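You operate a simulated robot arm through the tools that you are given. There is no shell and no other tool.

You run a simulated robot arm. Do the job below in one go: nothing can be reset, and whatever is moved stays where it is left.

## Task
Couple the charge cart's blue and red hoses to the air unit's ports, colour to colour, and open both handwheels.
Fine: each port's blank plug goes in the white tray before its hose goes on.

It is judged by the outcome, as a careful person would: the job done as asked, and still so three seconds after it is handed in. It fails if anything else is knocked over, pushed out of place, dropped, spilled or broken.

## Robot
A 6-joint arm with a two-finger parallel gripper, fixed in place. Base frame: the origin is on the floor under the middle of its stand, x ahead of it, y to its left, z up. Units: m, degrees, N and s.
With the tool pointing down near the work surface it reaches from about 0.38 to 0.88 m from the base axis. Its first joint turns from -115.0 to 115.0 degrees. Payload 3.43 kg.
The tool frame sits at the grasp point between the pads (the TCP): z along the fingers, y along the line on which they close. The tips reach 0.034 m beyond it. The gripper opens to 0.128 m. The fingers are 0.024 m wide and 0.012 m thick; the gripper's body (0.048 by 0.13 m) begins 0.096 m behind the TCP.
Orientation is that of the tool frame in the base frame, as [roll, pitch, yaw] about the fixed x, y, z axes, in that order (R = Rz(yaw) Ry(pitch) Rx(roll)). With the fingers straight down and closing along the base's y, the tool's x points along the base's -x, its y along +y and its z along -z.

## Interface
- The arm moves only by the tool servo_tool. Its argument "rows" is a list of rows, each a list of 7 numbers: the shift along the base's x, y, z in m, then the turn, a rotation vector about the base's x, y, z in degrees, then the finger opening in m, from 0 to 0.128. In form: [[x, y, z, wx, wy, wz, grip], ...]. A call has 1 to 20 rows; each row is the pose to reach, as a shift and turn from the pose commanded when the call began. A row lasts 0.2 s, in which the tool goes at most 0.05 m and 8.6 degrees; a call with a longer step from one row to the next is refused whole, and so is a gripper value outside its range. Where a pose cannot be reached the arm comes as near as it can. A force on the tool above 40 N (or 10 N above the force at the start of the call, whichever is more), or a blocked arm, ends the call early, and 0.2 s more pass. Each finger travels about 0.108 m/s and halts on what it meets, pressing with about 43 N; the grip force reading is that of the motor and also rises with nothing between the fingers. The clock runs only during rows and for 0.2 s after the last one: add rows that repeat a pose to give the fingers time. It gives the time, the measured TCP pose, the force on the tool (base axes), the opening and the grip force at its end, in the units of the frame above (readings bear some noise), with the torque about the TCP (base axes, N m) and any sound that the robot's microphone picked up.
- Cameras (640 x 400 px; columns grow to the right, rows downward): "scene" is fixed at [0.0522, 0.4998, 1.5928]; the picture's right is [0.34, -0.94, 0.00], its down [-0.82, -0.30, -0.49] and it looks along [0.46, 0.17, -0.87] (base axes); focal length 214 px, centre (320, 200). "wrist" rides on the gripper at [0.076, -0.011, -0.16] in the tool frame; the picture's right is [0.15, 0.99, 0.00], its down [-0.88, 0.13, -0.46] and it looks along [-0.45, 0.07, 0.89] (tool axes); focal length 234 px, centre (320, 200). There is no depth. A picture from a camera that has moved, and an enlarged one, comes with that camera's place and axes in the base frame and with its lens.
- camera(camera): a new picture of that camera. No time passes.
- move_column(by): moves the trunk up (or, below 0, down) by that many m; the arm rides with it, the base frame stays. It gives what a move gives, with no picture.
- inspect(camera, box): a new picture of the part [left, top, right, bottom] of that camera's present view, enlarged. No time passes.
- close_job(): hands the job in; it is judged then, once.

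Nothing tells you positions but the pictures and the camera data. Unless the task says otherwise, let go and move clear before handing in.

The tools are called after "Emit:" as a command line: name --pt "numbers of a row" for each row, then --argument value for the rest, lists and objects as JSON in quotes. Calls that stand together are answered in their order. servo_tool: Moves the arm, as the interface text tells. Its arguments: {"type":"object","properties":{"rows":{"type":"array","items":{"type":"array","items":{"type":"number"}}}},"required":["rows"]} The other tools are called the same way: move_column (by) moves the trunk up or down; camera (camera) takes a picture; inspect (camera, box) takes an enlarged picture of a part of a camera's view; close_job () hands the job in.

At the start:

```text
time_s: 0.0
eef_pos: [0.4597, 0.0384, 1.155]
tool_rot: [180.0, -0.1, 180.0]
contact_force: [0.4, -0.2, -0.7]
wrist_torque: [0.01, 0.03, 0.02]
grip_width: 0.128
finger_force: 0.0
trunk travel left (down, up): [-0.625, 0.165]
```

scene: 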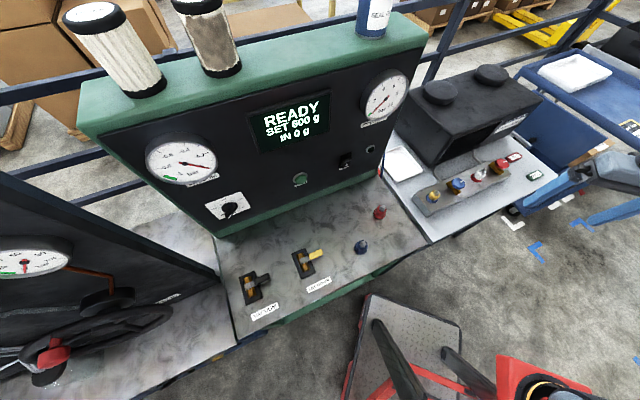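
wrist: 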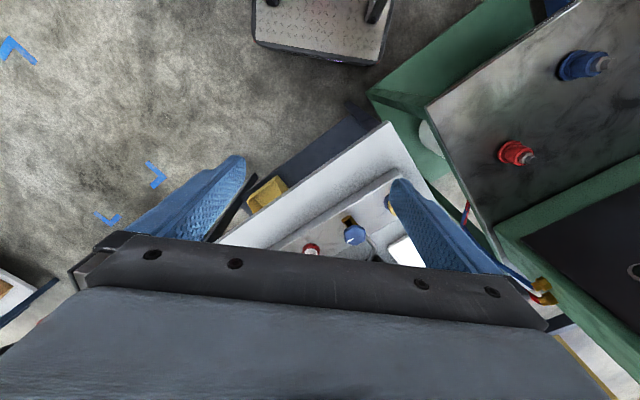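

I see a charge cart (green, with gauges and a display), an air unit to its right on a small table with coloured ports, and possibly hoses at the left. I'll take closer looks before moving anything.

Emit:
inspect --camera "scene" --box '[360, 60, 580, 240]'

Emit:
inspect --camera "scene" --box '[220, 180, 440, 340]'

Emit:
inspect --camera "scene" --box '[0, 180, 260, 400]'

Emit:
inspect --camera "wrist" --box '[200, 100, 640, 320]'

```text
2.22 times, centred on (470, 150) of scene
camera zoom: at [0.0522, 0.4998, 1.5928], right [0.34, -0.94, 0.0], down [-0.82, -0.3, -0.49], along [0.46, 0.17, -0.87], focal length 477 px, centre (-13, 311)
```

zoom: 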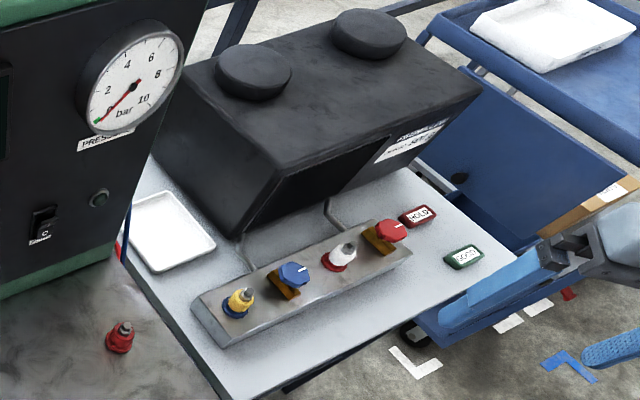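

```text
2.50 times, centred on (330, 260) of scene
camera zoom: at [0.0522, 0.4998, 1.5928], right [0.34, -0.94, 0.0], down [-0.82, -0.3, -0.49], along [0.46, 0.17, -0.87], focal length 536 px, centre (295, 50)
```

zoom: 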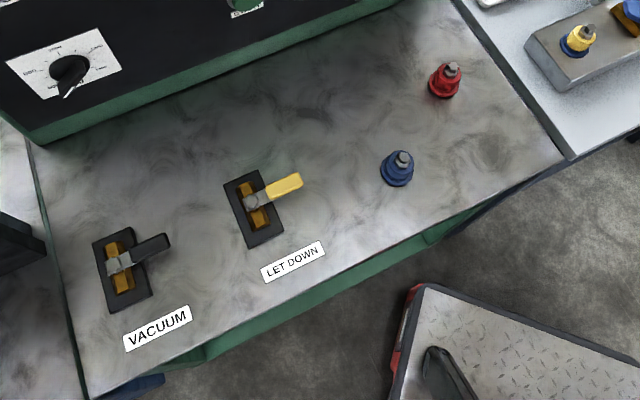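

```text
1.82 times, centred on (130, 290) of scene
camera zoom: at [0.0522, 0.4998, 1.5928], right [0.34, -0.94, 0.0], down [-0.82, -0.3, -0.49], along [0.46, 0.17, -0.87], focal length 390 px, centre (666, 36)
```

zoom: 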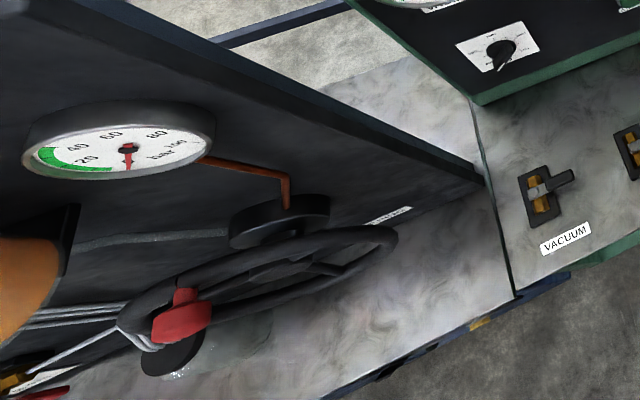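

```text
1.45 times, centred on (420, 210) of wrist
camera zoom: at [0.3841, 0.0272, 1.3147], right [-0.15, 0.99, 0.0], down [0.88, 0.13, 0.46], along [0.45, 0.07, -0.89], focal length 341 px, centre (174, 186)
```

zoom: 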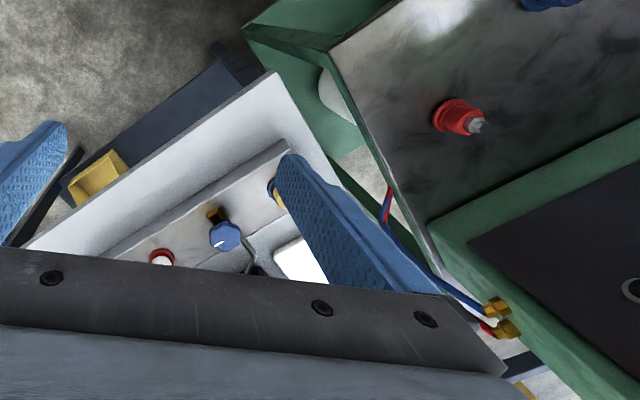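

The cart's hose couplings (red, blue) stand on the cart's bench. The air unit's manifold, on the white table, has a yellow plug in a blue port, a blue handwheel, a white plug in a red port and a red handwheel. I'll zoom in on details before moving.

Emit:
inspect --camera "scene" --box '[420, 140, 530, 210]'

Emit:
inspect --camera "scene" --box '[340, 190, 410, 260]'

Emit:
inspect --camera "wrist" --box '[480, 30, 640, 180]'

Emit:
inspect --camera "wrist" --box '[420, 180, 580, 330]'

```text
5.71 times, centred on (475, 175) of scene
camera zoom: at [0.0522, 0.4998, 1.5928], right [0.34, -0.94, 0.0], down [-0.82, -0.3, -0.49], along [0.46, 0.17, -0.87], focal length 1226 px, centre (-566, 343)
```

zoom: 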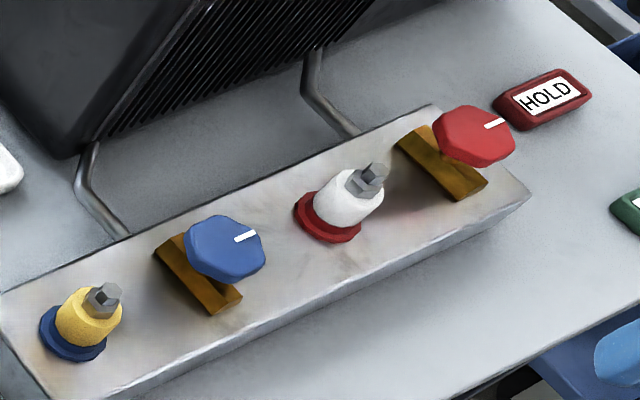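

```text
5.71 times, centred on (375, 225) of scene
camera zoom: at [0.0522, 0.4998, 1.5928], right [0.34, -0.94, 0.0], down [-0.82, -0.3, -0.49], along [0.46, 0.17, -0.87], focal length 1226 px, centre (6, 57)
```

zoom: 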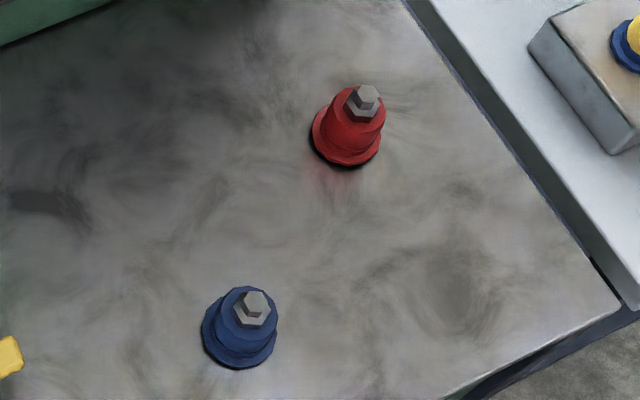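

```text
2.67 times, centred on (560, 105) of wrist
camera zoom: at [0.3841, 0.0272, 1.3147], right [-0.15, 0.99, 0.0], down [0.88, 0.13, 0.46], along [0.45, 0.07, -0.89], focal length 624 px, centre (-320, 453)
```

zoom: 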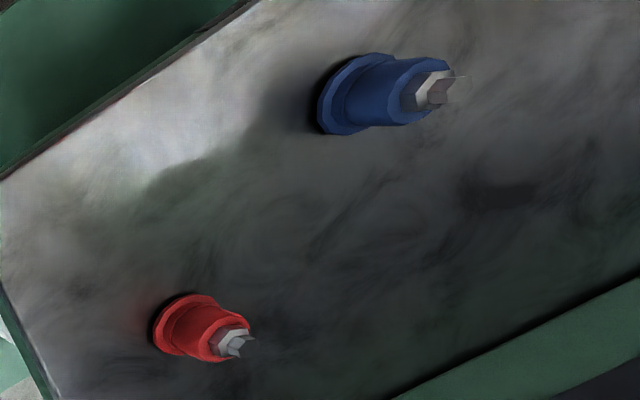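

```text
2.67 times, centred on (500, 255) of wrist
camera zoom: at [0.3841, 0.0272, 1.3147], right [-0.15, 0.99, 0.0], down [0.88, 0.13, 0.46], along [0.45, 0.07, -0.89], focal length 624 px, centre (-160, 53)
```

zoom: 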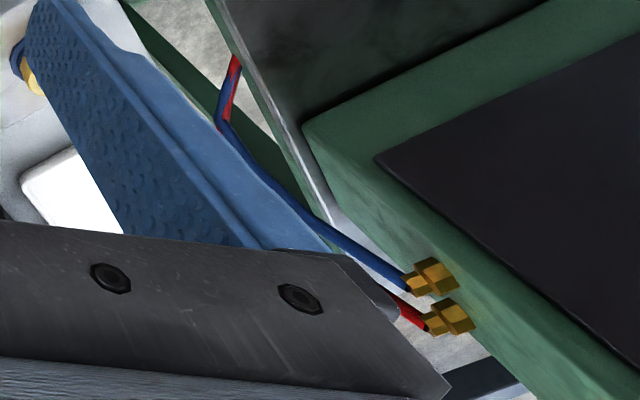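

Next I need to find the hoses themselves (blue and red lines run from the cart's side). I'll rotate the wrist where it is, clear of everything, to look toward the cart.

Emit:
servo_tool --pt "0 0 0 0 0 8 0.128" --pt "0 0 0 0 0 16 0.128" --pt "0 0 0 0 0 24 0.128" --pt "0 0 0 0 0 32 0.128" --pt "0 0 0 0 0 40 0.128" --pt "0 0 0 0 0 48 0.128" --pt "0 0 0 0 0 56 0.128" --pt "0 0 0 0 0 64 0.128"

Emit:
camera --camera "wrist"

Emit:
camera --camera "scene"

```text
time_s: 1.8
eef_pos: [0.4593, 0.0377, 1.1559]
tool_rot: [180.0, 0.0, -115.9]
contact_force: [-0.3, -0.3, -1.4]
wrist_torque: [0.01, 0.02, 0.01]
grip_width: 0.1278
finger_force: 0.1
trunk travel left (down, up): [-0.625, 0.165]
```

```text
taken
camera wrist: at [0.4369, -0.0346, 1.3144], right [-0.95, 0.3, 0.0], down [0.27, 0.85, 0.46], along [0.14, 0.43, -0.89], focal length 234 px, centre (320, 200)
```

wrist: 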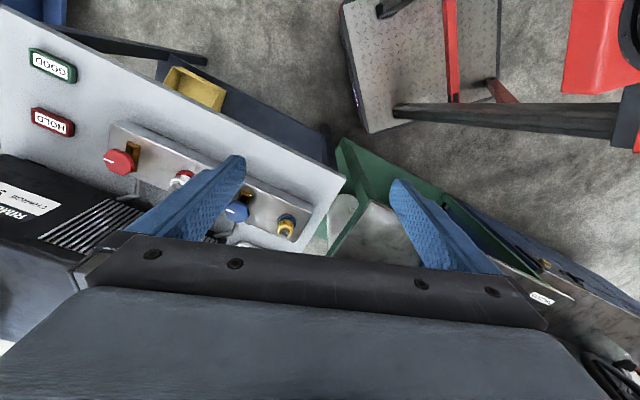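

```text
taken
```

scene: 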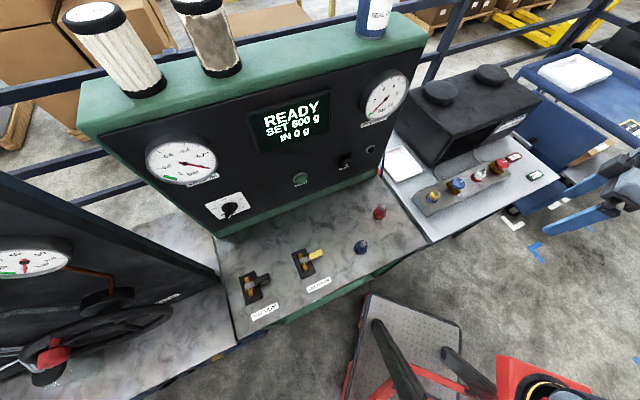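

The view from here shows the manifold's blue/red ports, but the hoses run down the gap between cart and table. I'll swing the wrist the other way to look straight down into that gap.

Emit:
servo_tool --pt "0 0.01 0 0 0 -8 0.128" --pt "0 0.02 0 0 0 -16 0.128" --pt "0 0.03 0 0 0 -24 0.128" --pt "0 0.04 0 0 0 -32 0.128" --pt "0 0.05 0 0 0 -40 0.128" --pt "0 0.06 0 0 0 -48 0.128" --pt "0 0.06 0 0 0 -56 0.128" --pt "0 0.06 0 0 0 -64 0.128" --pt "0 0.06 0 0 0 -72 0.128" --pt "0 0.06 0 0 0 -80 0.128" --pt "0 0.06 0 0 0 -88 0.128" --pt "0 0.06 0 0 0 -96 0.128" --pt "0 0.06 0 0 0 -104 0.128" --pt "0 0.06 0 0 0 -109 0.128"

Emit:
camera --camera "wrist"

```text
time_s: 4.8
eef_pos: [0.4596, 0.0968, 1.1549]
tool_rot: [179.9, 0.0, 134.9]
contact_force: [-0.5, -0.4, 0.4]
wrist_torque: [0.0, 0.01, -0.03]
grip_width: 0.1278
finger_force: 0.0
trunk travel left (down, up): [-0.625, 0.165]
```

```text
taken
camera wrist: at [0.398, 0.1443, 1.3148], right [0.6, 0.8, 0.0], down [0.71, -0.53, 0.46], along [0.37, -0.27, -0.89], focal length 234 px, centre (320, 200)
```

wrist: 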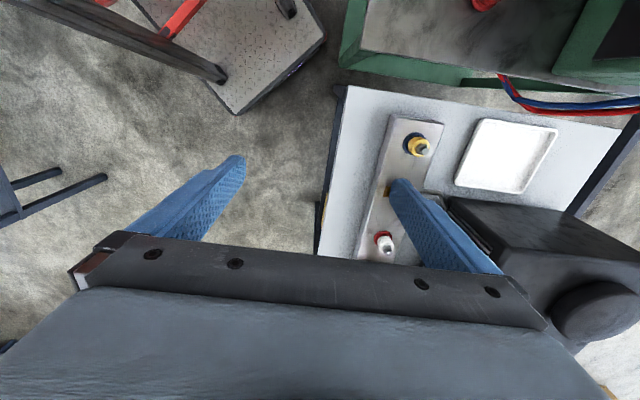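

Emit:
inspect --camera "wrist" --box '[340, 0, 640, 190]'

Emit:
inspect --camera "wrist" --box '[440, 40, 640, 140]'

```text
2.11 times, centred on (490, 95) of wrist
camera zoom: at [0.398, 0.1443, 1.3148], right [0.6, 0.8, 0.0], down [0.71, -0.53, 0.46], along [0.37, -0.27, -0.89], focal length 493 px, centre (-38, 421)
```

zoom: 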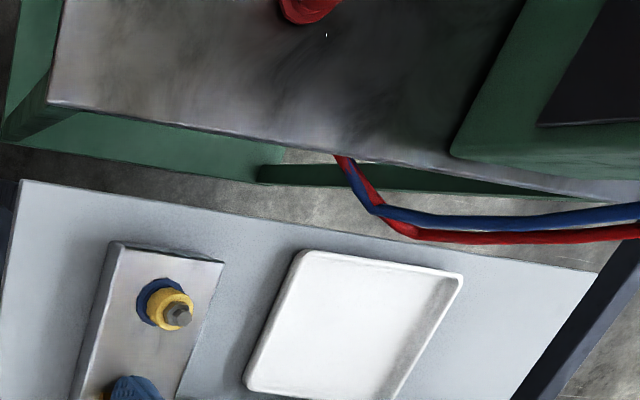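

```text
3.20 times, centred on (540, 90) of wrist
camera zoom: at [0.398, 0.1443, 1.3148], right [0.6, 0.8, 0.0], down [0.71, -0.53, 0.46], along [0.37, -0.27, -0.89], focal length 749 px, centre (-384, 552)
```

zoom: 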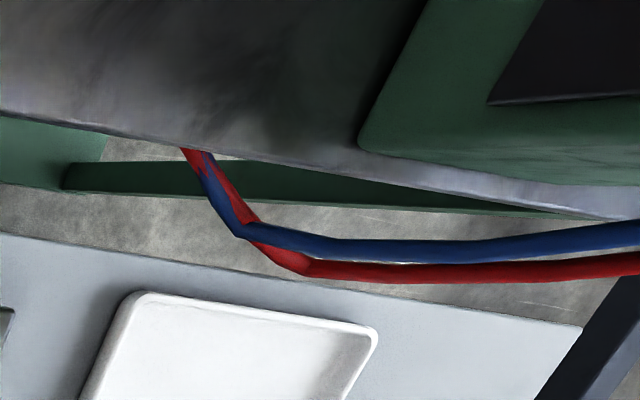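

The hoses leave the cart's side and dive under its bench, most likely up to the red and blue couplings parked on the bench. I'll take a closer look at those couplings from above.

Emit:
servo_tool --pt "-0.009 0.04 0 0 0 0 0.128" --pt "-0.018 0.08 0 0 0 0 0.128" --pt "-0.027 0.12 0 0 0 0 0.128" --pt "-0.036 0.16 0 0 0 0 0.128" --pt "-0.045 0.2 0 0 0 0 0.128" --pt "-0.054 0.24 0 0 0 0 0.128" --pt "-0.063 0.28 0 0 0 0 0.128" --pt "-0.07 0.32 0 0 0 0 0.128" --pt "-0.07 0.32 -0.04 0 0 0 0.128" --pt "-0.07 0.32 -0.08 0 0 0 0.128" --pt "-0.07 0.32 -0.09 0 0 0 0.128"

Emit:
camera --camera "wrist"

Emit:
camera --camera "scene"

```text
time_s: 7.2
eef_pos: [0.3913, 0.4177, 1.065]
tool_rot: [-179.9, 0.0, 135.1]
contact_force: [0.2, 0.4, 0.4]
wrist_torque: [0.0, 0.0, 0.01]
grip_width: 0.1278
finger_force: 0.0
trunk travel left (down, up): [-0.625, 0.165]
```

```text
taken
camera wrist: at [0.3307, 0.4638, 1.2249], right [0.6, 0.8, 0.0], down [0.71, -0.53, 0.46], along [0.37, -0.27, -0.89], focal length 234 px, centre (320, 200)
```

wrist: 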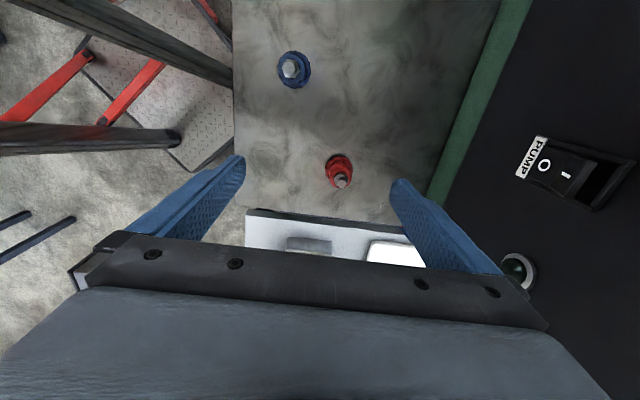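

```text
taken
```

scene: 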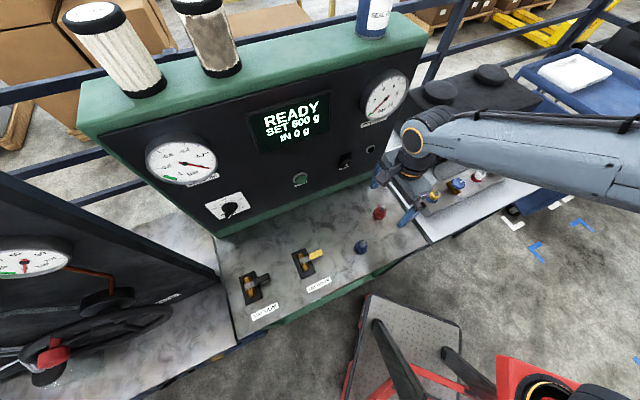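

Emit:
inspect --camera "wrist" --box '[260, 30, 380, 210]'

Emit:
inspect --camera "wrist" --box '[310, 140, 370, 200]'

Emit:
inspect --camera "wrist" --box '[230, 200, 430, 280]'

```text
2.22 times, centred on (320, 120) of wrist
camera zoom: at [0.3307, 0.4638, 1.2249], right [0.6, 0.8, 0.0], down [0.71, -0.53, 0.46], along [0.37, -0.27, -0.89], focal length 520 px, centre (320, 378)
```

zoom: 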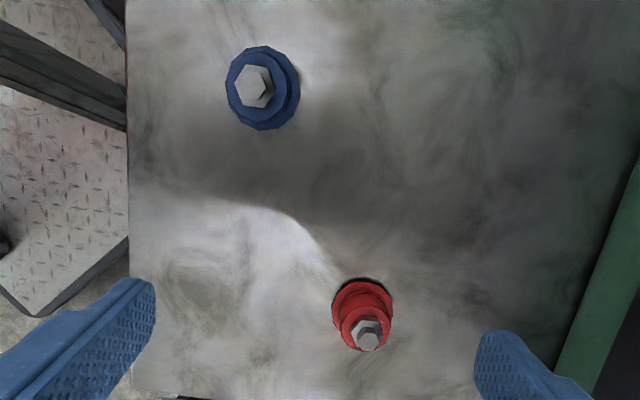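

```text
6.67 times, centred on (340, 170) of wrist
camera zoom: at [0.3307, 0.4638, 1.2249], right [0.6, 0.8, 0.0], down [0.71, -0.53, 0.46], along [0.37, -0.27, -0.89], focal length 1561 px, centre (187, 400)
```

zoom: 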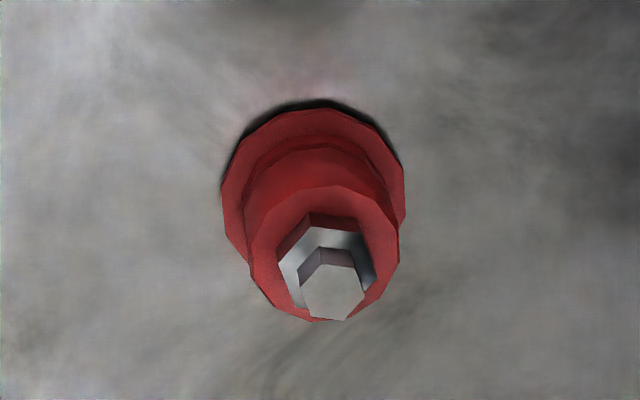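

```text
3.20 times, centred on (330, 240) of wrist
camera zoom: at [0.3307, 0.4638, 1.2249], right [0.6, 0.8, 0.0], down [0.71, -0.53, 0.46], along [0.37, -0.27, -0.89], focal length 749 px, centre (288, 72)
```

zoom: 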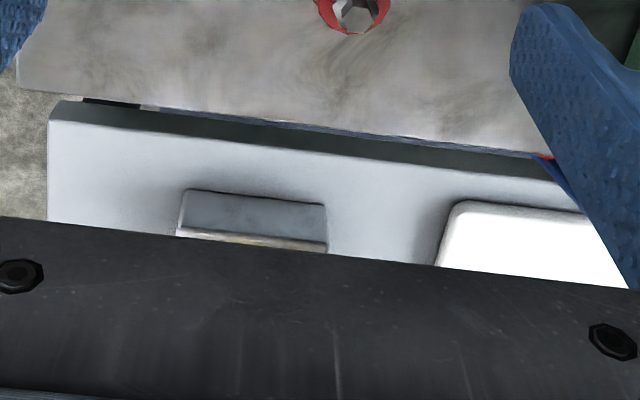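

The couplings have a coloured body with a hex nipple on top, just like the blank plugs, and the hoses lead toward them from under the bench. Now I'll go and look closely at the manifold, keeping high and clear of the unit's black box.

Emit:
servo_tool --pt "0 0 0.045 0 0 0 0.128" --pt "0 0 0.09 0 0 0 0.128" --pt "0.02 -0.033 0.09 0 0 8 0.128" --pt "0.04 -0.066 0.09 0 0 16 0.128" --pt "0.06 -0.099 0.09 0 0 24 0.128" --pt "0.08 -0.132 0.09 0 0 32 0.128" --pt "0.1 -0.165 0.09 0 0 40 0.128" --pt "0.12 -0.198 0.09 0 0 48 0.128" --pt "0.14 -0.231 0.09 0 0 56 0.128" --pt "0.16 -0.264 0.09 0 0 64 0.128" --pt "0.18 -0.297 0.09 0 0 72 0.128" --pt "0.2 -0.33 0.09 0 0 80 0.128" --pt "0.22 -0.35 0.09 0 0 88 0.128" --pt "0.229 -0.358 0.08 0 0 90 0.128" --pt "0.229 -0.358 0.045 0 0 90 0.128"

Emit:
camera --camera "wrist"

Emit:
camera --camera "scene"

```text
time_s: 10.4
eef_pos: [0.6194, 0.0598, 1.1111]
tool_rot: [180.0, 0.1, -135.0]
contact_force: [-0.5, -0.2, 0.5]
wrist_torque: [-0.01, -0.03, -0.01]
grip_width: 0.1279
finger_force: 0.1
trunk travel left (down, up): [-0.625, 0.165]
```

```text
taken
camera wrist: at [0.5737, -0.0015, 1.2704], right [-0.8, 0.6, 0.0], down [0.53, 0.72, 0.46], along [0.27, 0.37, -0.89], focal length 234 px, centre (320, 200)
```

wrist: 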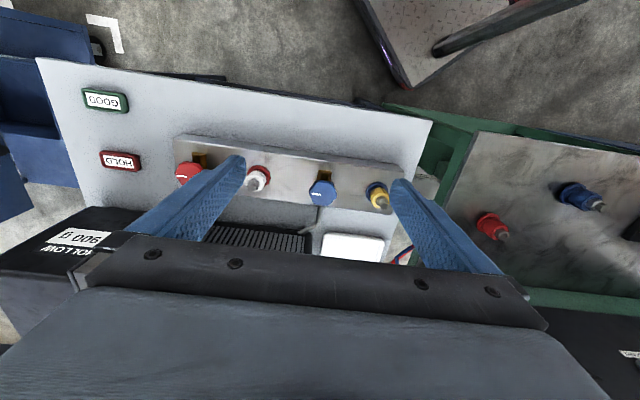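

```text
taken
```

scene: 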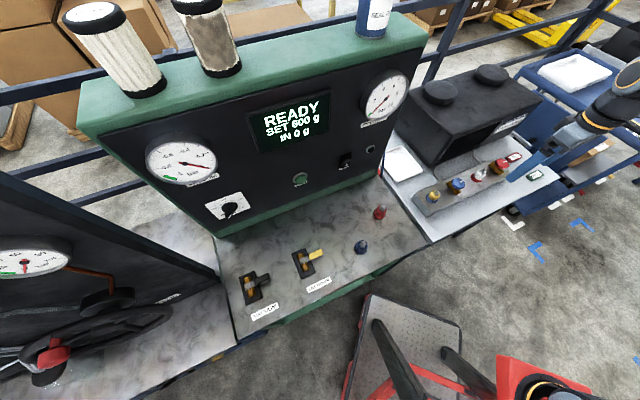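

Emit:
inspect --camera "wrist" --box '[160, 120, 440, 280]'

Emit:
inspect --camera "wrist" --box '[290, 150, 410, 230]'

Emit:
inspect --camera "wrist" --box '[160, 130, 280, 210]'

Emit:
inspect --camera "wrist" --box '[440, 130, 640, 260]'

```text
2.29 times, centred on (300, 200) of wrist
camera zoom: at [0.5737, -0.0015, 1.2704], right [-0.8, 0.6, 0.0], down [0.53, 0.72, 0.46], along [0.27, 0.37, -0.89], focal length 535 px, centre (366, 200)
```

zoom: 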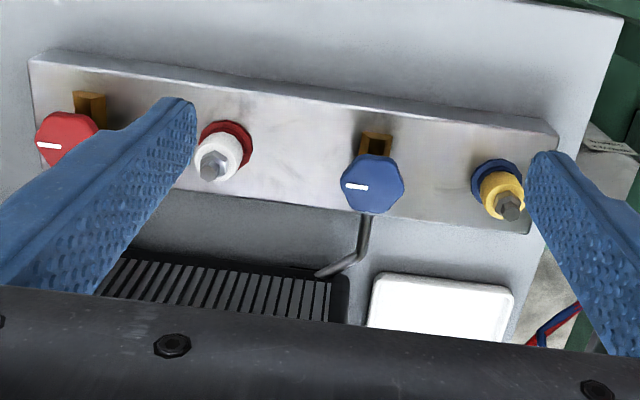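

```text
5.00 times, centred on (350, 190) of wrist
camera zoom: at [0.5737, -0.0015, 1.2704], right [-0.8, 0.6, 0.0], down [0.53, 0.72, 0.46], along [0.27, 0.37, -0.89], focal length 1171 px, centre (170, 250)
```

zoom: 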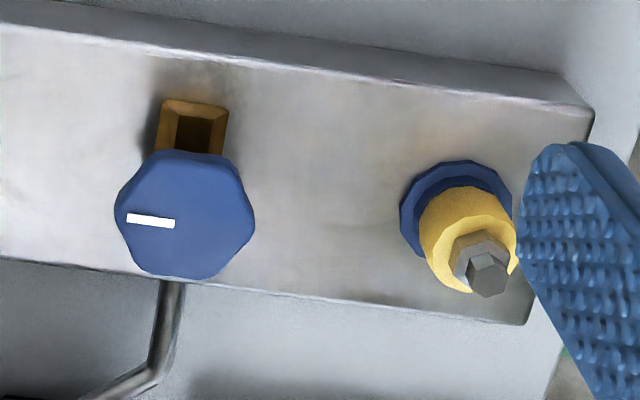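

```text
5.00 times, centred on (220, 170) of wrist
camera zoom: at [0.5737, -0.0015, 1.2704], right [-0.8, 0.6, 0.0], down [0.53, 0.72, 0.46], along [0.27, 0.37, -0.89], focal length 1171 px, centre (820, 350)
```

zoom: 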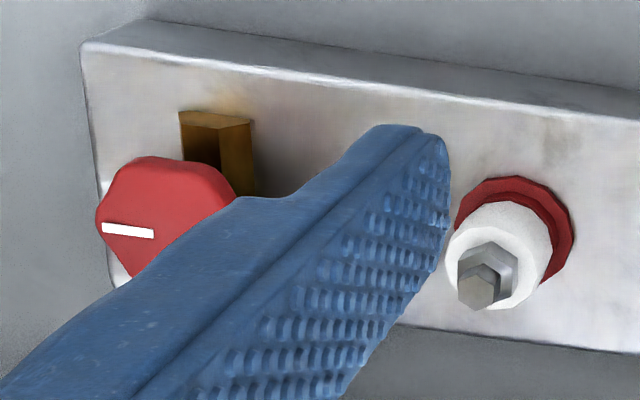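

```text
3.08 times, centred on (540, 195) of wrist
camera zoom: at [0.5737, -0.0015, 1.2704], right [-0.8, 0.6, 0.0], down [0.53, 0.72, 0.46], along [0.27, 0.37, -0.89], focal length 720 px, centre (-357, 215)
```

zoom: 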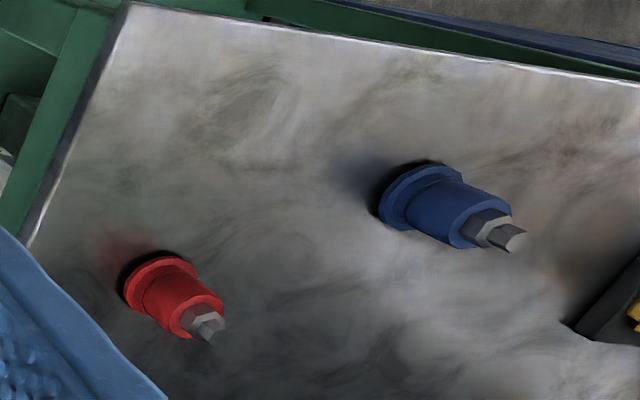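

I've located the parts: yellow plug tip ≈ (0.600, 0.229, 0.90), white plug tip ≈ (0.769, 0.061, 0.90), blue wheel ≈ (0.678, 0.149), red wheel ≈ (0.845, -0.02), tray centre ≈ (0.76, 0.38). I'll now position above the yellow plug with the fingers closing across the manifold, and check alignment from there.

Emit:
servo_tool --pt "0 0.014 0 0 0 -8 0.128" --pt "-0.002 0.028 0 0 0 -16 0.12" --pt "-0.004 0.042 0 0 0 -24 0.11" --pt "-0.006 0.056 0 0 0 -32 0.1" --pt "-0.008 0.07 0 0 0 -40 0.09" --pt "-0.01 0.084 0 0 0 -48 0.08" --pt "-0.012 0.098 0 0 0 -56 0.08" --pt "-0.014 0.112 0 0 0 -64 0.08" --pt "-0.016 0.126 0 0 0 -72 0.08" --pt "-0.018 0.14 0 0 0 -80 0.08" --pt "-0.019 0.155 0 0 0 -88 0.08" --pt "-0.0194 0.1692 0 0 0 -90 0.08" --pt "-0.0194 0.1692 -0.04 0 0 -90 0.08" --pt "-0.0194 0.1692 -0.08 0 0 -90 0.08" --pt "-0.0194 0.1692 -0.1 0 0 -90 0.08"

Emit:
camera --camera "wrist"

Emit:
inspect --camera "scene" --box '[360, 80, 560, 220]'

```text
time_s: 13.6
eef_pos: [0.6009, 0.229, 1.0099]
tool_rot: [180.0, 0.0, 135.1]
contact_force: [0.6, -0.8, 0.2]
wrist_torque: [0.03, 0.01, 0.01]
grip_width: 0.0799
finger_force: 0.1
trunk travel left (down, up): [-0.625, 0.165]
```

```text
taken
camera wrist: at [0.5391, 0.2754, 1.1698], right [0.6, 0.8, 0.0], down [0.71, -0.53, 0.46], along [0.37, -0.27, -0.89], focal length 234 px, centre (320, 200)
```

wrist: 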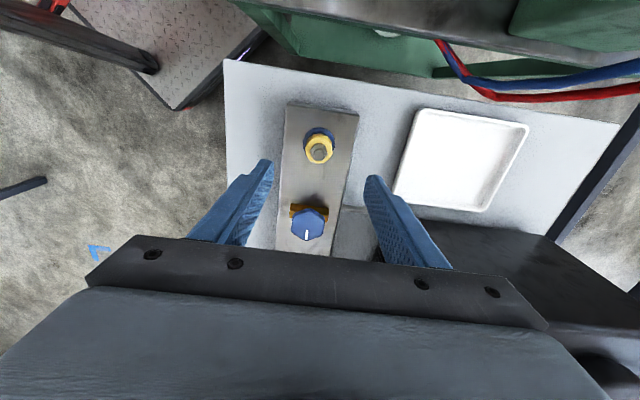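

```text
2.86 times, centred on (460, 150) of scene
camera zoom: at [0.0522, 0.4998, 1.5928], right [0.34, -0.94, 0.0], down [-0.82, -0.3, -0.49], along [0.46, 0.17, -0.87], focal length 613 px, centre (-80, 343)
```

zoom: 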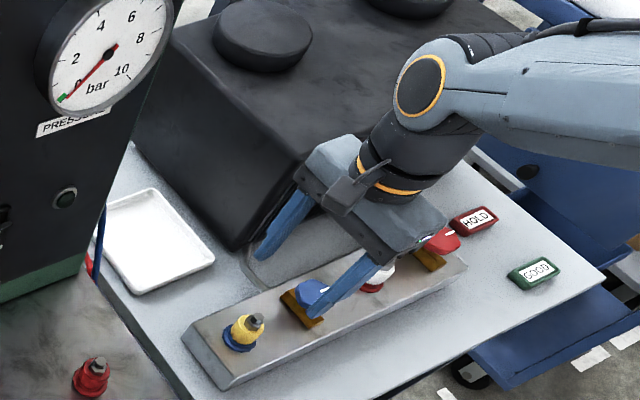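

The tool is lined up directly above the yellow plug. A close-up to judge heights before going down.

Emit:
inspect --camera "wrist" --box '[270, 100, 370, 260]'

Emit:
inspect --camera "wrist" --box '[360, 0, 640, 180]'

```text
2.50 times, centred on (320, 180) of wrist
camera zoom: at [0.5391, 0.2754, 1.1698], right [0.6, 0.8, 0.0], down [0.71, -0.53, 0.46], along [0.37, -0.27, -0.89], focal length 585 px, centre (320, 250)
```

zoom: 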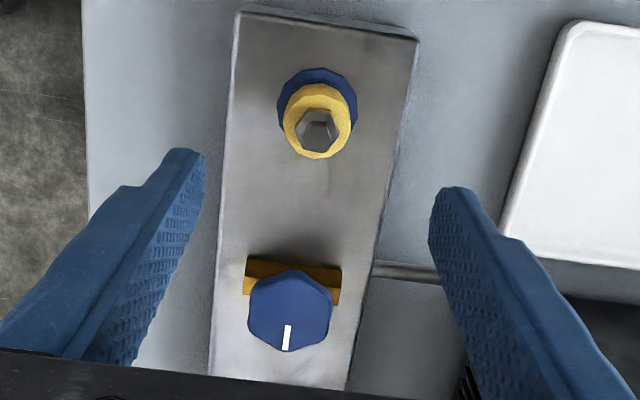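

```text
2.22 times, centred on (500, 90) of wrist
camera zoom: at [0.5391, 0.2754, 1.1698], right [0.6, 0.8, 0.0], down [0.71, -0.53, 0.46], along [0.37, -0.27, -0.89], focal length 520 px, centre (-80, 444)
```

zoom: 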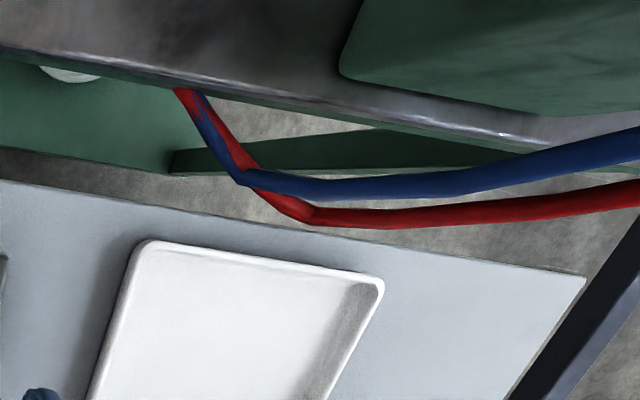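

Aligned. I'll lower onto the yellow plug, then close the fingers.

Emit:
servo_tool --pt "0 0 -0.04 0 0 0 0.08" --pt "0 0 -0.08 0 0 0 0.08" --pt "-0.0005 0.0005 -0.11 0 0 0 0.08" --pt "-0.001 0.001 -0.126 0 0 0 0.08" --pt "-0.001 0.001 -0.126 0 0 0 0.06" --pt "-0.001 0.001 -0.126 0 0 0 0.03" --pt "-0.001 0.001 -0.126 0 0 0 0.03" --pt "-0.001 0.001 -0.126 0 0 0 0.03"

Emit:
inspect --camera "wrist" --box '[220, 100, 420, 260]'

Emit:
inspect --camera "scene" --box '[390, 110, 530, 220]'

```text
time_s: 15.4
eef_pos: [0.598, 0.2303, 0.8838]
tool_rot: [-179.9, 0.0, 135.0]
contact_force: [4.6, 4.7, -7.5]
wrist_torque: [0.55, -1.02, -0.2]
grip_width: 0.0353
finger_force: 45.0
trunk travel left (down, up): [-0.625, 0.165]
```

```text
2.50 times, centred on (320, 180) of wrist
camera zoom: at [0.5365, 0.2764, 1.0426], right [0.6, 0.8, 0.0], down [0.71, -0.53, 0.46], along [0.37, -0.27, -0.89], focal length 585 px, centre (320, 250)
```

zoom: 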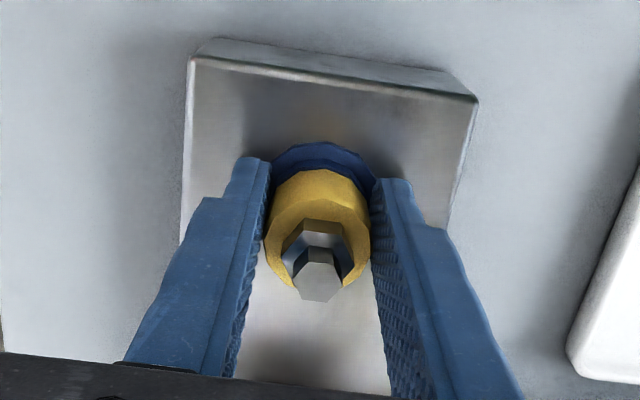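

```text
3.64 times, centred on (460, 165) of scene
camera zoom: at [0.0522, 0.4998, 1.5928], right [0.34, -0.94, 0.0], down [-0.82, -0.3, -0.49], along [0.46, 0.17, -0.87], focal length 780 px, centre (-189, 327)
```

zoom: 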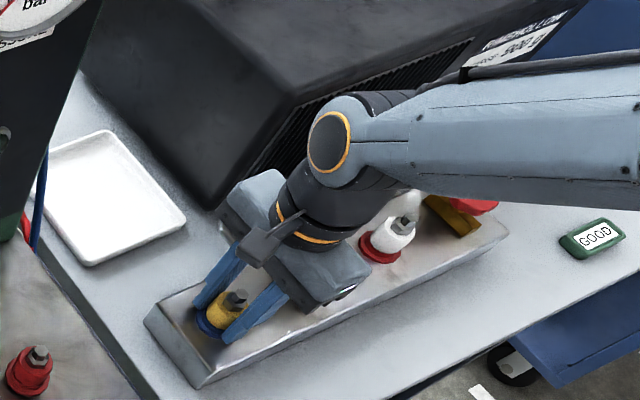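

I have the yellow plug gripped. Now I'll pull gently straight up to see whether it's a push fit or needs turning.

Emit:
servo_tool --pt "0 0 0.003 0 0 0 0.03" --pt "0 0 0.006 0 0 0 0.03" --pt "0 0 0.009 0 0 0 0.03"

Emit:
inspect --camera "wrist" --box '[220, 100, 420, 260]'

```text
time_s: 15.9
eef_pos: [0.5975, 0.2296, 0.8826]
tool_rot: [-179.7, 0.0, 135.0]
contact_force: [9.8, 5.5, -21.0]
wrist_torque: [0.25, -1.42, -0.25]
grip_width: 0.0354
finger_force: 45.0
trunk travel left (down, up): [-0.625, 0.165]
stopped in row 2: the force on the tool passed its limit at 46 N (the readings are from after the stop); the commanded pose is now the measured one
```

```text
2.50 times, centred on (320, 180) of wrist
camera zoom: at [0.5371, 0.2767, 1.0428], right [0.6, 0.8, 0.0], down [0.72, -0.53, 0.45], along [0.36, -0.27, -0.89], focal length 585 px, centre (320, 250)
```

zoom: 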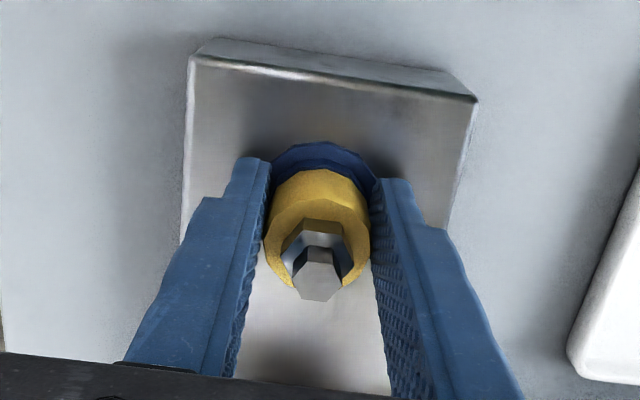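

The plug is held firmly (46 N and no movement), so it needs to be turned. I'll try unscrewing it counter-clockwise a little and watch the torque and height.

Emit:
servo_tool --pt "0 0 0 0 0 3 0.03" --pt "0 0 0 0 0 6 0.03" --pt "0 0 0 0 0 9 0.03" --pt "0 0 0 0 0 12 0.03" --pt "0 0 0 0 0 15 0.03"

Emit:
inspect --camera "wrist" --box '[220, 100, 420, 260]'

```text
time_s: 16.7
eef_pos: [0.5989, 0.2277, 0.8836]
tool_rot: [-179.9, -0.1, 142.5]
contact_force: [14.8, 2.2, -19.2]
wrist_torque: [-0.07, -0.9, -1.19]
grip_width: 0.0386
finger_force: 44.9
trunk travel left (down, up): [-0.625, 0.165]
stopped in row 3: the force on the tool passed its limit at 65 N (the readings are from after the stop); the commanded pose is now the measured one
```

```text
2.50 times, centred on (320, 180) of wrist
camera zoom: at [0.5325, 0.2671, 1.0431], right [0.49, 0.87, 0.0], down [0.78, -0.43, 0.46], along [0.4, -0.22, -0.89], focal length 585 px, centre (320, 250)
```

zoom: 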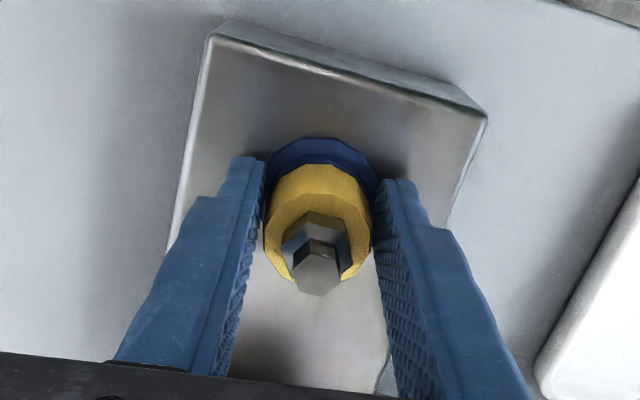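

It resisted twisting too, and the fingers rode open slightly, suggesting my rotation axis isn't centred on the plug. I'll release, turn the gripper 90° in place and re-grip to find the plug's exact axis.

Emit:
servo_tool --pt "0 0 0 0 0 0 0.06" --pt "0 0 0 0 0 0 0.08" --pt "0.0006 0.0008 0 0 0 0 0.08" --pt "0.0006 0.0008 0 0 0 7.5 0.08" --pt "0.0006 0.0008 0 0 0 15 0.08" --pt "0.0006 0.0008 0 0 0 22.5 0.08" --pt "0.0006 0.0008 0 0 0 30 0.08" --pt "0.0006 0.0008 0 0 0 37.5 0.08" --pt "0.0006 0.0008 0 0 0 45 0.08" --pt "0.0006 0.0008 0 0 0 52.5 0.08" --pt "0.0006 0.0008 0 0 0 60 0.08" --pt "0.0006 0.0008 0 0 0 67.5 0.08" --pt "0.0006 0.0008 0 0 0 75 0.08" --pt "0.0006 0.0008 0 0 0 82.5 0.08" --pt "0.0006 0.0008 0 0 0 82.5 0.08"

Emit:
inspect --camera "wrist" --box '[220, 100, 420, 260]'

```text
time_s: 19.9
eef_pos: [0.5969, 0.229, 0.8839]
tool_rot: [-179.9, -0.1, -134.8]
contact_force: [0.2, 1.2, 0.0]
wrist_torque: [-0.05, -0.04, 0.01]
grip_width: 0.0798
finger_force: 0.1
trunk travel left (down, up): [-0.625, 0.165]
```

```text
2.50 times, centred on (320, 180) of wrist
camera zoom: at [0.5527, 0.1687, 1.0446], right [-0.8, 0.59, 0.0], down [0.53, 0.72, 0.46], along [0.27, 0.37, -0.89], focal length 585 px, centre (320, 250)
```

zoom: 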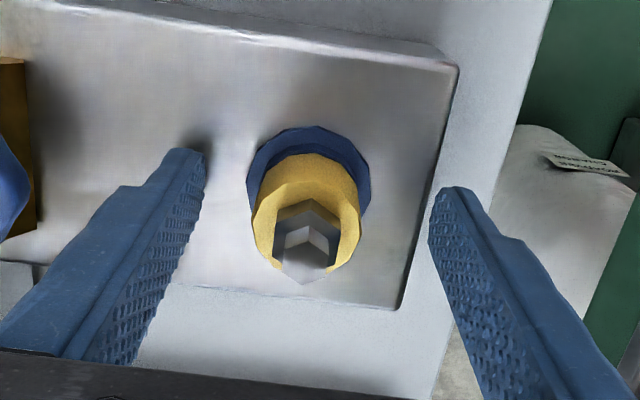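

The plug sits about 4 mm off my earlier centre, at ≈ (0.601, 0.228). I'll shift onto that axis, close, and read the forces.

Emit:
servo_tool --pt "0.0026 -0.0027 0 0 0 0 0.08" --pt "0.0026 -0.0027 0 0 0 0 0.06" --pt "0.0026 -0.0027 0 0 0 0 0.03" --pt "0.0026 -0.0027 0 0 0 0 0.03" --pt "0.0026 -0.0027 0 0 0 0 0.03"

Emit:
inspect --camera "wrist" --box '[220, 100, 420, 260]'

```text
time_s: 21.1
eef_pos: [0.6003, 0.2261, 0.885]
tool_rot: [-179.9, 0.1, -135.0]
contact_force: [5.1, -3.9, -2.3]
wrist_torque: [-0.25, -0.22, 0.01]
grip_width: 0.0355
finger_force: 45.7
trunk travel left (down, up): [-0.625, 0.165]
```

```text
2.50 times, centred on (320, 180) of wrist
camera zoom: at [0.5553, 0.1659, 1.0442], right [-0.8, 0.6, 0.0], down [0.53, 0.72, 0.46], along [0.27, 0.36, -0.89], focal length 585 px, centre (320, 250)
```

zoom: 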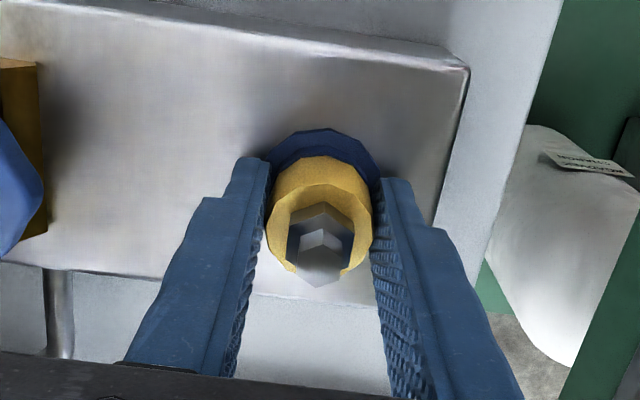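

Emit:
servo_tool --pt "0.0006 -0.0006 0 0 0 0 0.03" --pt "0.0006 -0.0006 0 0 0 2 0.03" --pt "0.0006 -0.0006 0 0 0 4 0.03" --pt "0.0006 -0.0006 0 0 0 6 0.03" --pt "0.0006 -0.0006 0 0 0 8 0.03"

Emit:
inspect --camera "wrist" --box '[220, 100, 420, 260]'

```text
time_s: 22.3
eef_pos: [0.6021, 0.2269, 0.8842]
tool_rot: [-179.9, 0.0, -127.0]
contact_force: [-4.0, 0.9, -4.7]
wrist_torque: [0.36, 0.08, -2.79]
grip_width: 0.0386
finger_force: 45.3
trunk travel left (down, up): [-0.625, 0.165]
```

```text
2.50 times, centred on (320, 180) of wrist
camera zoom: at [0.5649, 0.1605, 1.0443], right [-0.88, 0.48, 0.0], down [0.43, 0.78, 0.45], along [0.22, 0.4, -0.89], focal length 585 px, centre (320, 250)
```

zoom: 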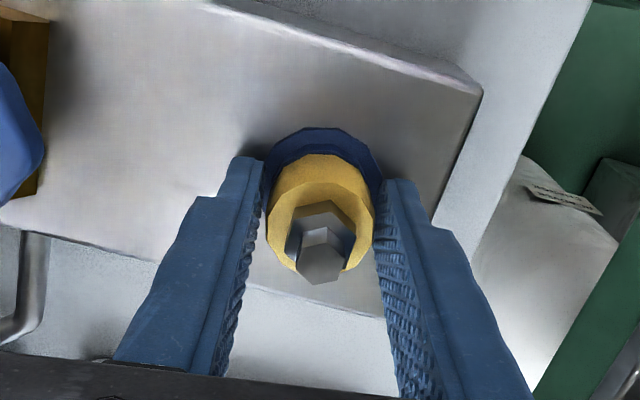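

The plug body has flats (the opening grew exactly as if a fixed square were being turned against), and it resisted 2.8 N·m counter-clockwise. I'll go back to aligned and test clockwise gently.

Emit:
servo_tool --pt "0 0 0 0 0 -4 0.03" --pt "0 0 0 0 0 -8 0.03" --pt "0 0 0 0 0 -8 0.03"

Emit:
servo_tool --pt "0 0 0 0 0 -2 0.03" --pt "0 0 0 0 0 -4 0.03" --pt "0 0 0 0 0 -6 0.03"

Emit:
inspect --camera "wrist" --box '[220, 100, 420, 260]'

```text
time_s: 23.1
eef_pos: [0.6009, 0.2259, 0.886]
tool_rot: [-180.0, -0.1, -134.9]
contact_force: [-5.9, 0.6, -8.7]
wrist_torque: [-0.26, 0.3, 0.04]
grip_width: 0.035
finger_force: 44.9
trunk travel left (down, up): [-0.625, 0.165]
```

```text
time_s: 23.9
eef_pos: [0.6009, 0.2274, 0.8846]
tool_rot: [-179.8, 0.0, -140.7]
contact_force: [-10.4, 1.6, -5.5]
wrist_torque: [-0.21, 0.55, 2.74]
grip_width: 0.0379
finger_force: 44.8
trunk travel left (down, up): [-0.625, 0.165]
```

```text
2.50 times, centred on (320, 180) of wrist
camera zoom: at [0.5494, 0.1711, 1.0445], right [-0.74, 0.67, 0.0], down [0.6, 0.66, 0.45], along [0.31, 0.33, -0.89], focal length 585 px, centre (320, 250)
```

zoom: 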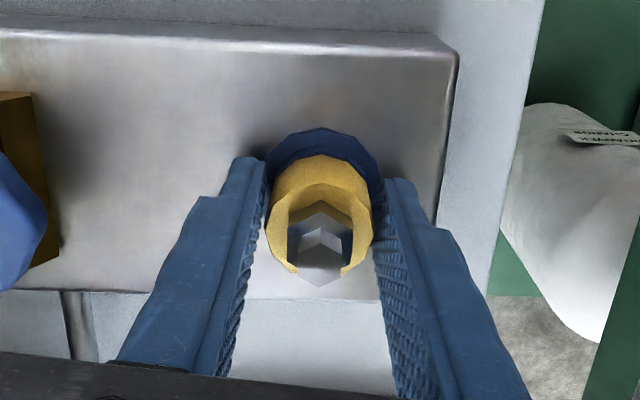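

It resists equally both ways, so it isn't simply threaded in the state it's in. I'll realign and try a slow, steady straight pull with good centring.

Emit:
servo_tool --pt "0 0 0 0 0 3 0.03" --pt "0 0 0 0 0 5.9 0.03" --pt "0 0 0 0 0 5.9 0.03"

Emit:
servo_tool --pt "0 0 0.001 0 0 0 0.025" --pt "0 0 0.002 0 0 0 0.025" --pt "0 0 0.003 0 0 0 0.025" --pt "0 0 0.0035 0 0 0 0.025" --pt "0 0 0.0035 0 0 0 0.025"

Emit:
inspect --camera "wrist" --box '[220, 100, 420, 260]'

```text
time_s: 24.7
eef_pos: [0.6013, 0.2271, 0.8843]
tool_rot: [-179.9, 0.1, -135.0]
contact_force: [-3.5, 14.8, -11.1]
wrist_torque: [1.36, -0.18, -0.53]
grip_width: 0.0351
finger_force: 45.0
trunk travel left (down, up): [-0.625, 0.165]
```

```text
time_s: 25.4
eef_pos: [0.6027, 0.227, 0.8844]
tool_rot: [-179.9, 0.1, -135.0]
contact_force: [7.1, 10.8, -18.6]
wrist_torque: [0.97, -1.15, 0.3]
grip_width: 0.0353
finger_force: 45.0
trunk travel left (down, up): [-0.625, 0.165]
stopped in row 3: the force on the tool passed its limit at 42 N (the readings are from after the stop); the commanded pose is now the measured one
```

```text
2.50 times, centred on (320, 180) of wrist
camera zoom: at [0.5562, 0.167, 1.0444], right [-0.8, 0.6, 0.0], down [0.53, 0.71, 0.46], along [0.27, 0.37, -0.89], focal length 585 px, centre (320, 250)
```

zoom: 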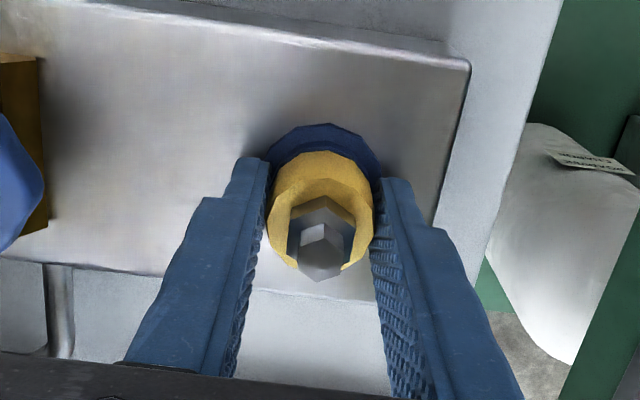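

Emit:
inspect --camera "wrist" --box '[285, 145, 355, 205]'

Emit:
inspect --camera "scene" --box '[415, 160, 475, 210]'

```text
6.67 times, centred on (320, 175) of wrist
camera zoom: at [0.5562, 0.167, 1.0444], right [-0.8, 0.6, 0.0], down [0.53, 0.71, 0.46], along [0.27, 0.37, -0.89], focal length 1561 px, centre (320, 367)
```

zoom: 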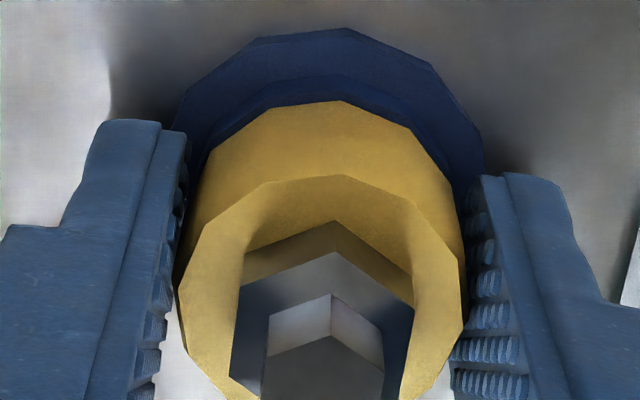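

```text
8.00 times, centred on (445, 185) of scene
camera zoom: at [0.0522, 0.4998, 1.5928], right [0.34, -0.94, 0.0], down [-0.82, -0.3, -0.49], along [0.46, 0.17, -0.87], focal length 1716 px, centre (-680, 320)
```

zoom: 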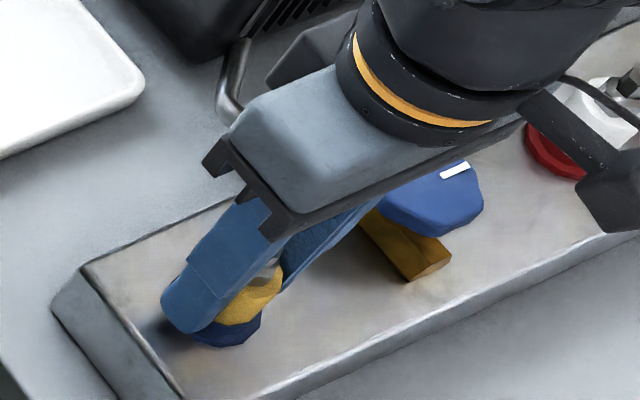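

No movement and no click. Next I'll test pressing gently down on the plug (in case it's a push‑to‑release or push‑and‑turn type), listening for sounds.

Emit:
servo_tool --pt "0 0 0 0 0 0 0.03" --pt "0 0 -0.001 0 0 0 0.03" --pt "0 0 -0.002 0 0 0 0.03" --pt "0 0 -0.003 0 0 0 0.03" --pt "0 0 -0.004 0 0 0 0.03"

Emit:
inspect --camera "wrist" --box '[285, 145, 355, 205]'

```text
time_s: 26.6
eef_pos: [0.6015, 0.2266, 0.8848]
tool_rot: [-179.8, 0.3, -135.0]
contact_force: [7.0, 13.6, 28.9]
wrist_torque: [-0.24, 1.04, -0.15]
grip_width: 0.0352
finger_force: 45.0
trunk travel left (down, up): [-0.625, 0.165]
```

```text
6.67 times, centred on (320, 175) of wrist
camera zoom: at [0.5555, 0.1667, 1.0441], right [-0.8, 0.6, 0.0], down [0.53, 0.71, 0.46], along [0.28, 0.37, -0.89], focal length 1561 px, centre (320, 367)
```

zoom: 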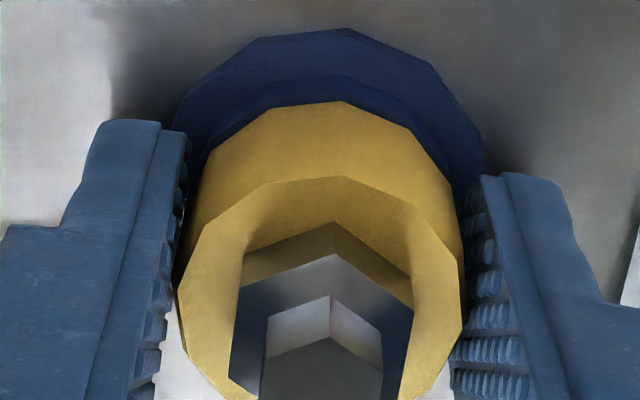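

Now, while pressed, a gentle counter-clockwise twist.

Emit:
servo_tool --pt "0 0 0 0 0 2 0.03" --pt "0 0 0 0 0 4 0.03" --pt "0 0 0 0 0 6 0.03" --pt "0 0 0 0 0 8 0.03"

Emit:
inspect --camera "wrist" --box '[285, 145, 355, 205]'

```text
time_s: 27.6
eef_pos: [0.6011, 0.2272, 0.8834]
tool_rot: [-179.8, 0.2, -127.1]
contact_force: [6.1, 9.5, 40.3]
wrist_torque: [0.55, -0.32, -2.61]
grip_width: 0.0387
finger_force: 45.0
trunk travel left (down, up): [-0.625, 0.165]
```

```text
6.67 times, centred on (320, 175) of wrist
camera zoom: at [0.564, 0.1604, 1.0429], right [-0.88, 0.48, 0.0], down [0.42, 0.78, 0.46], along [0.22, 0.4, -0.89], focal length 1561 px, centre (320, 367)
```

zoom: 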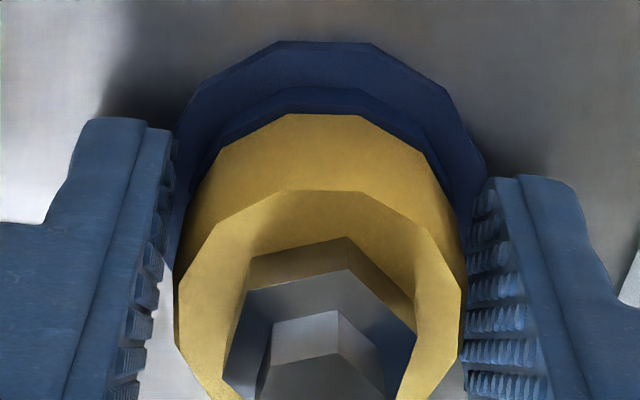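

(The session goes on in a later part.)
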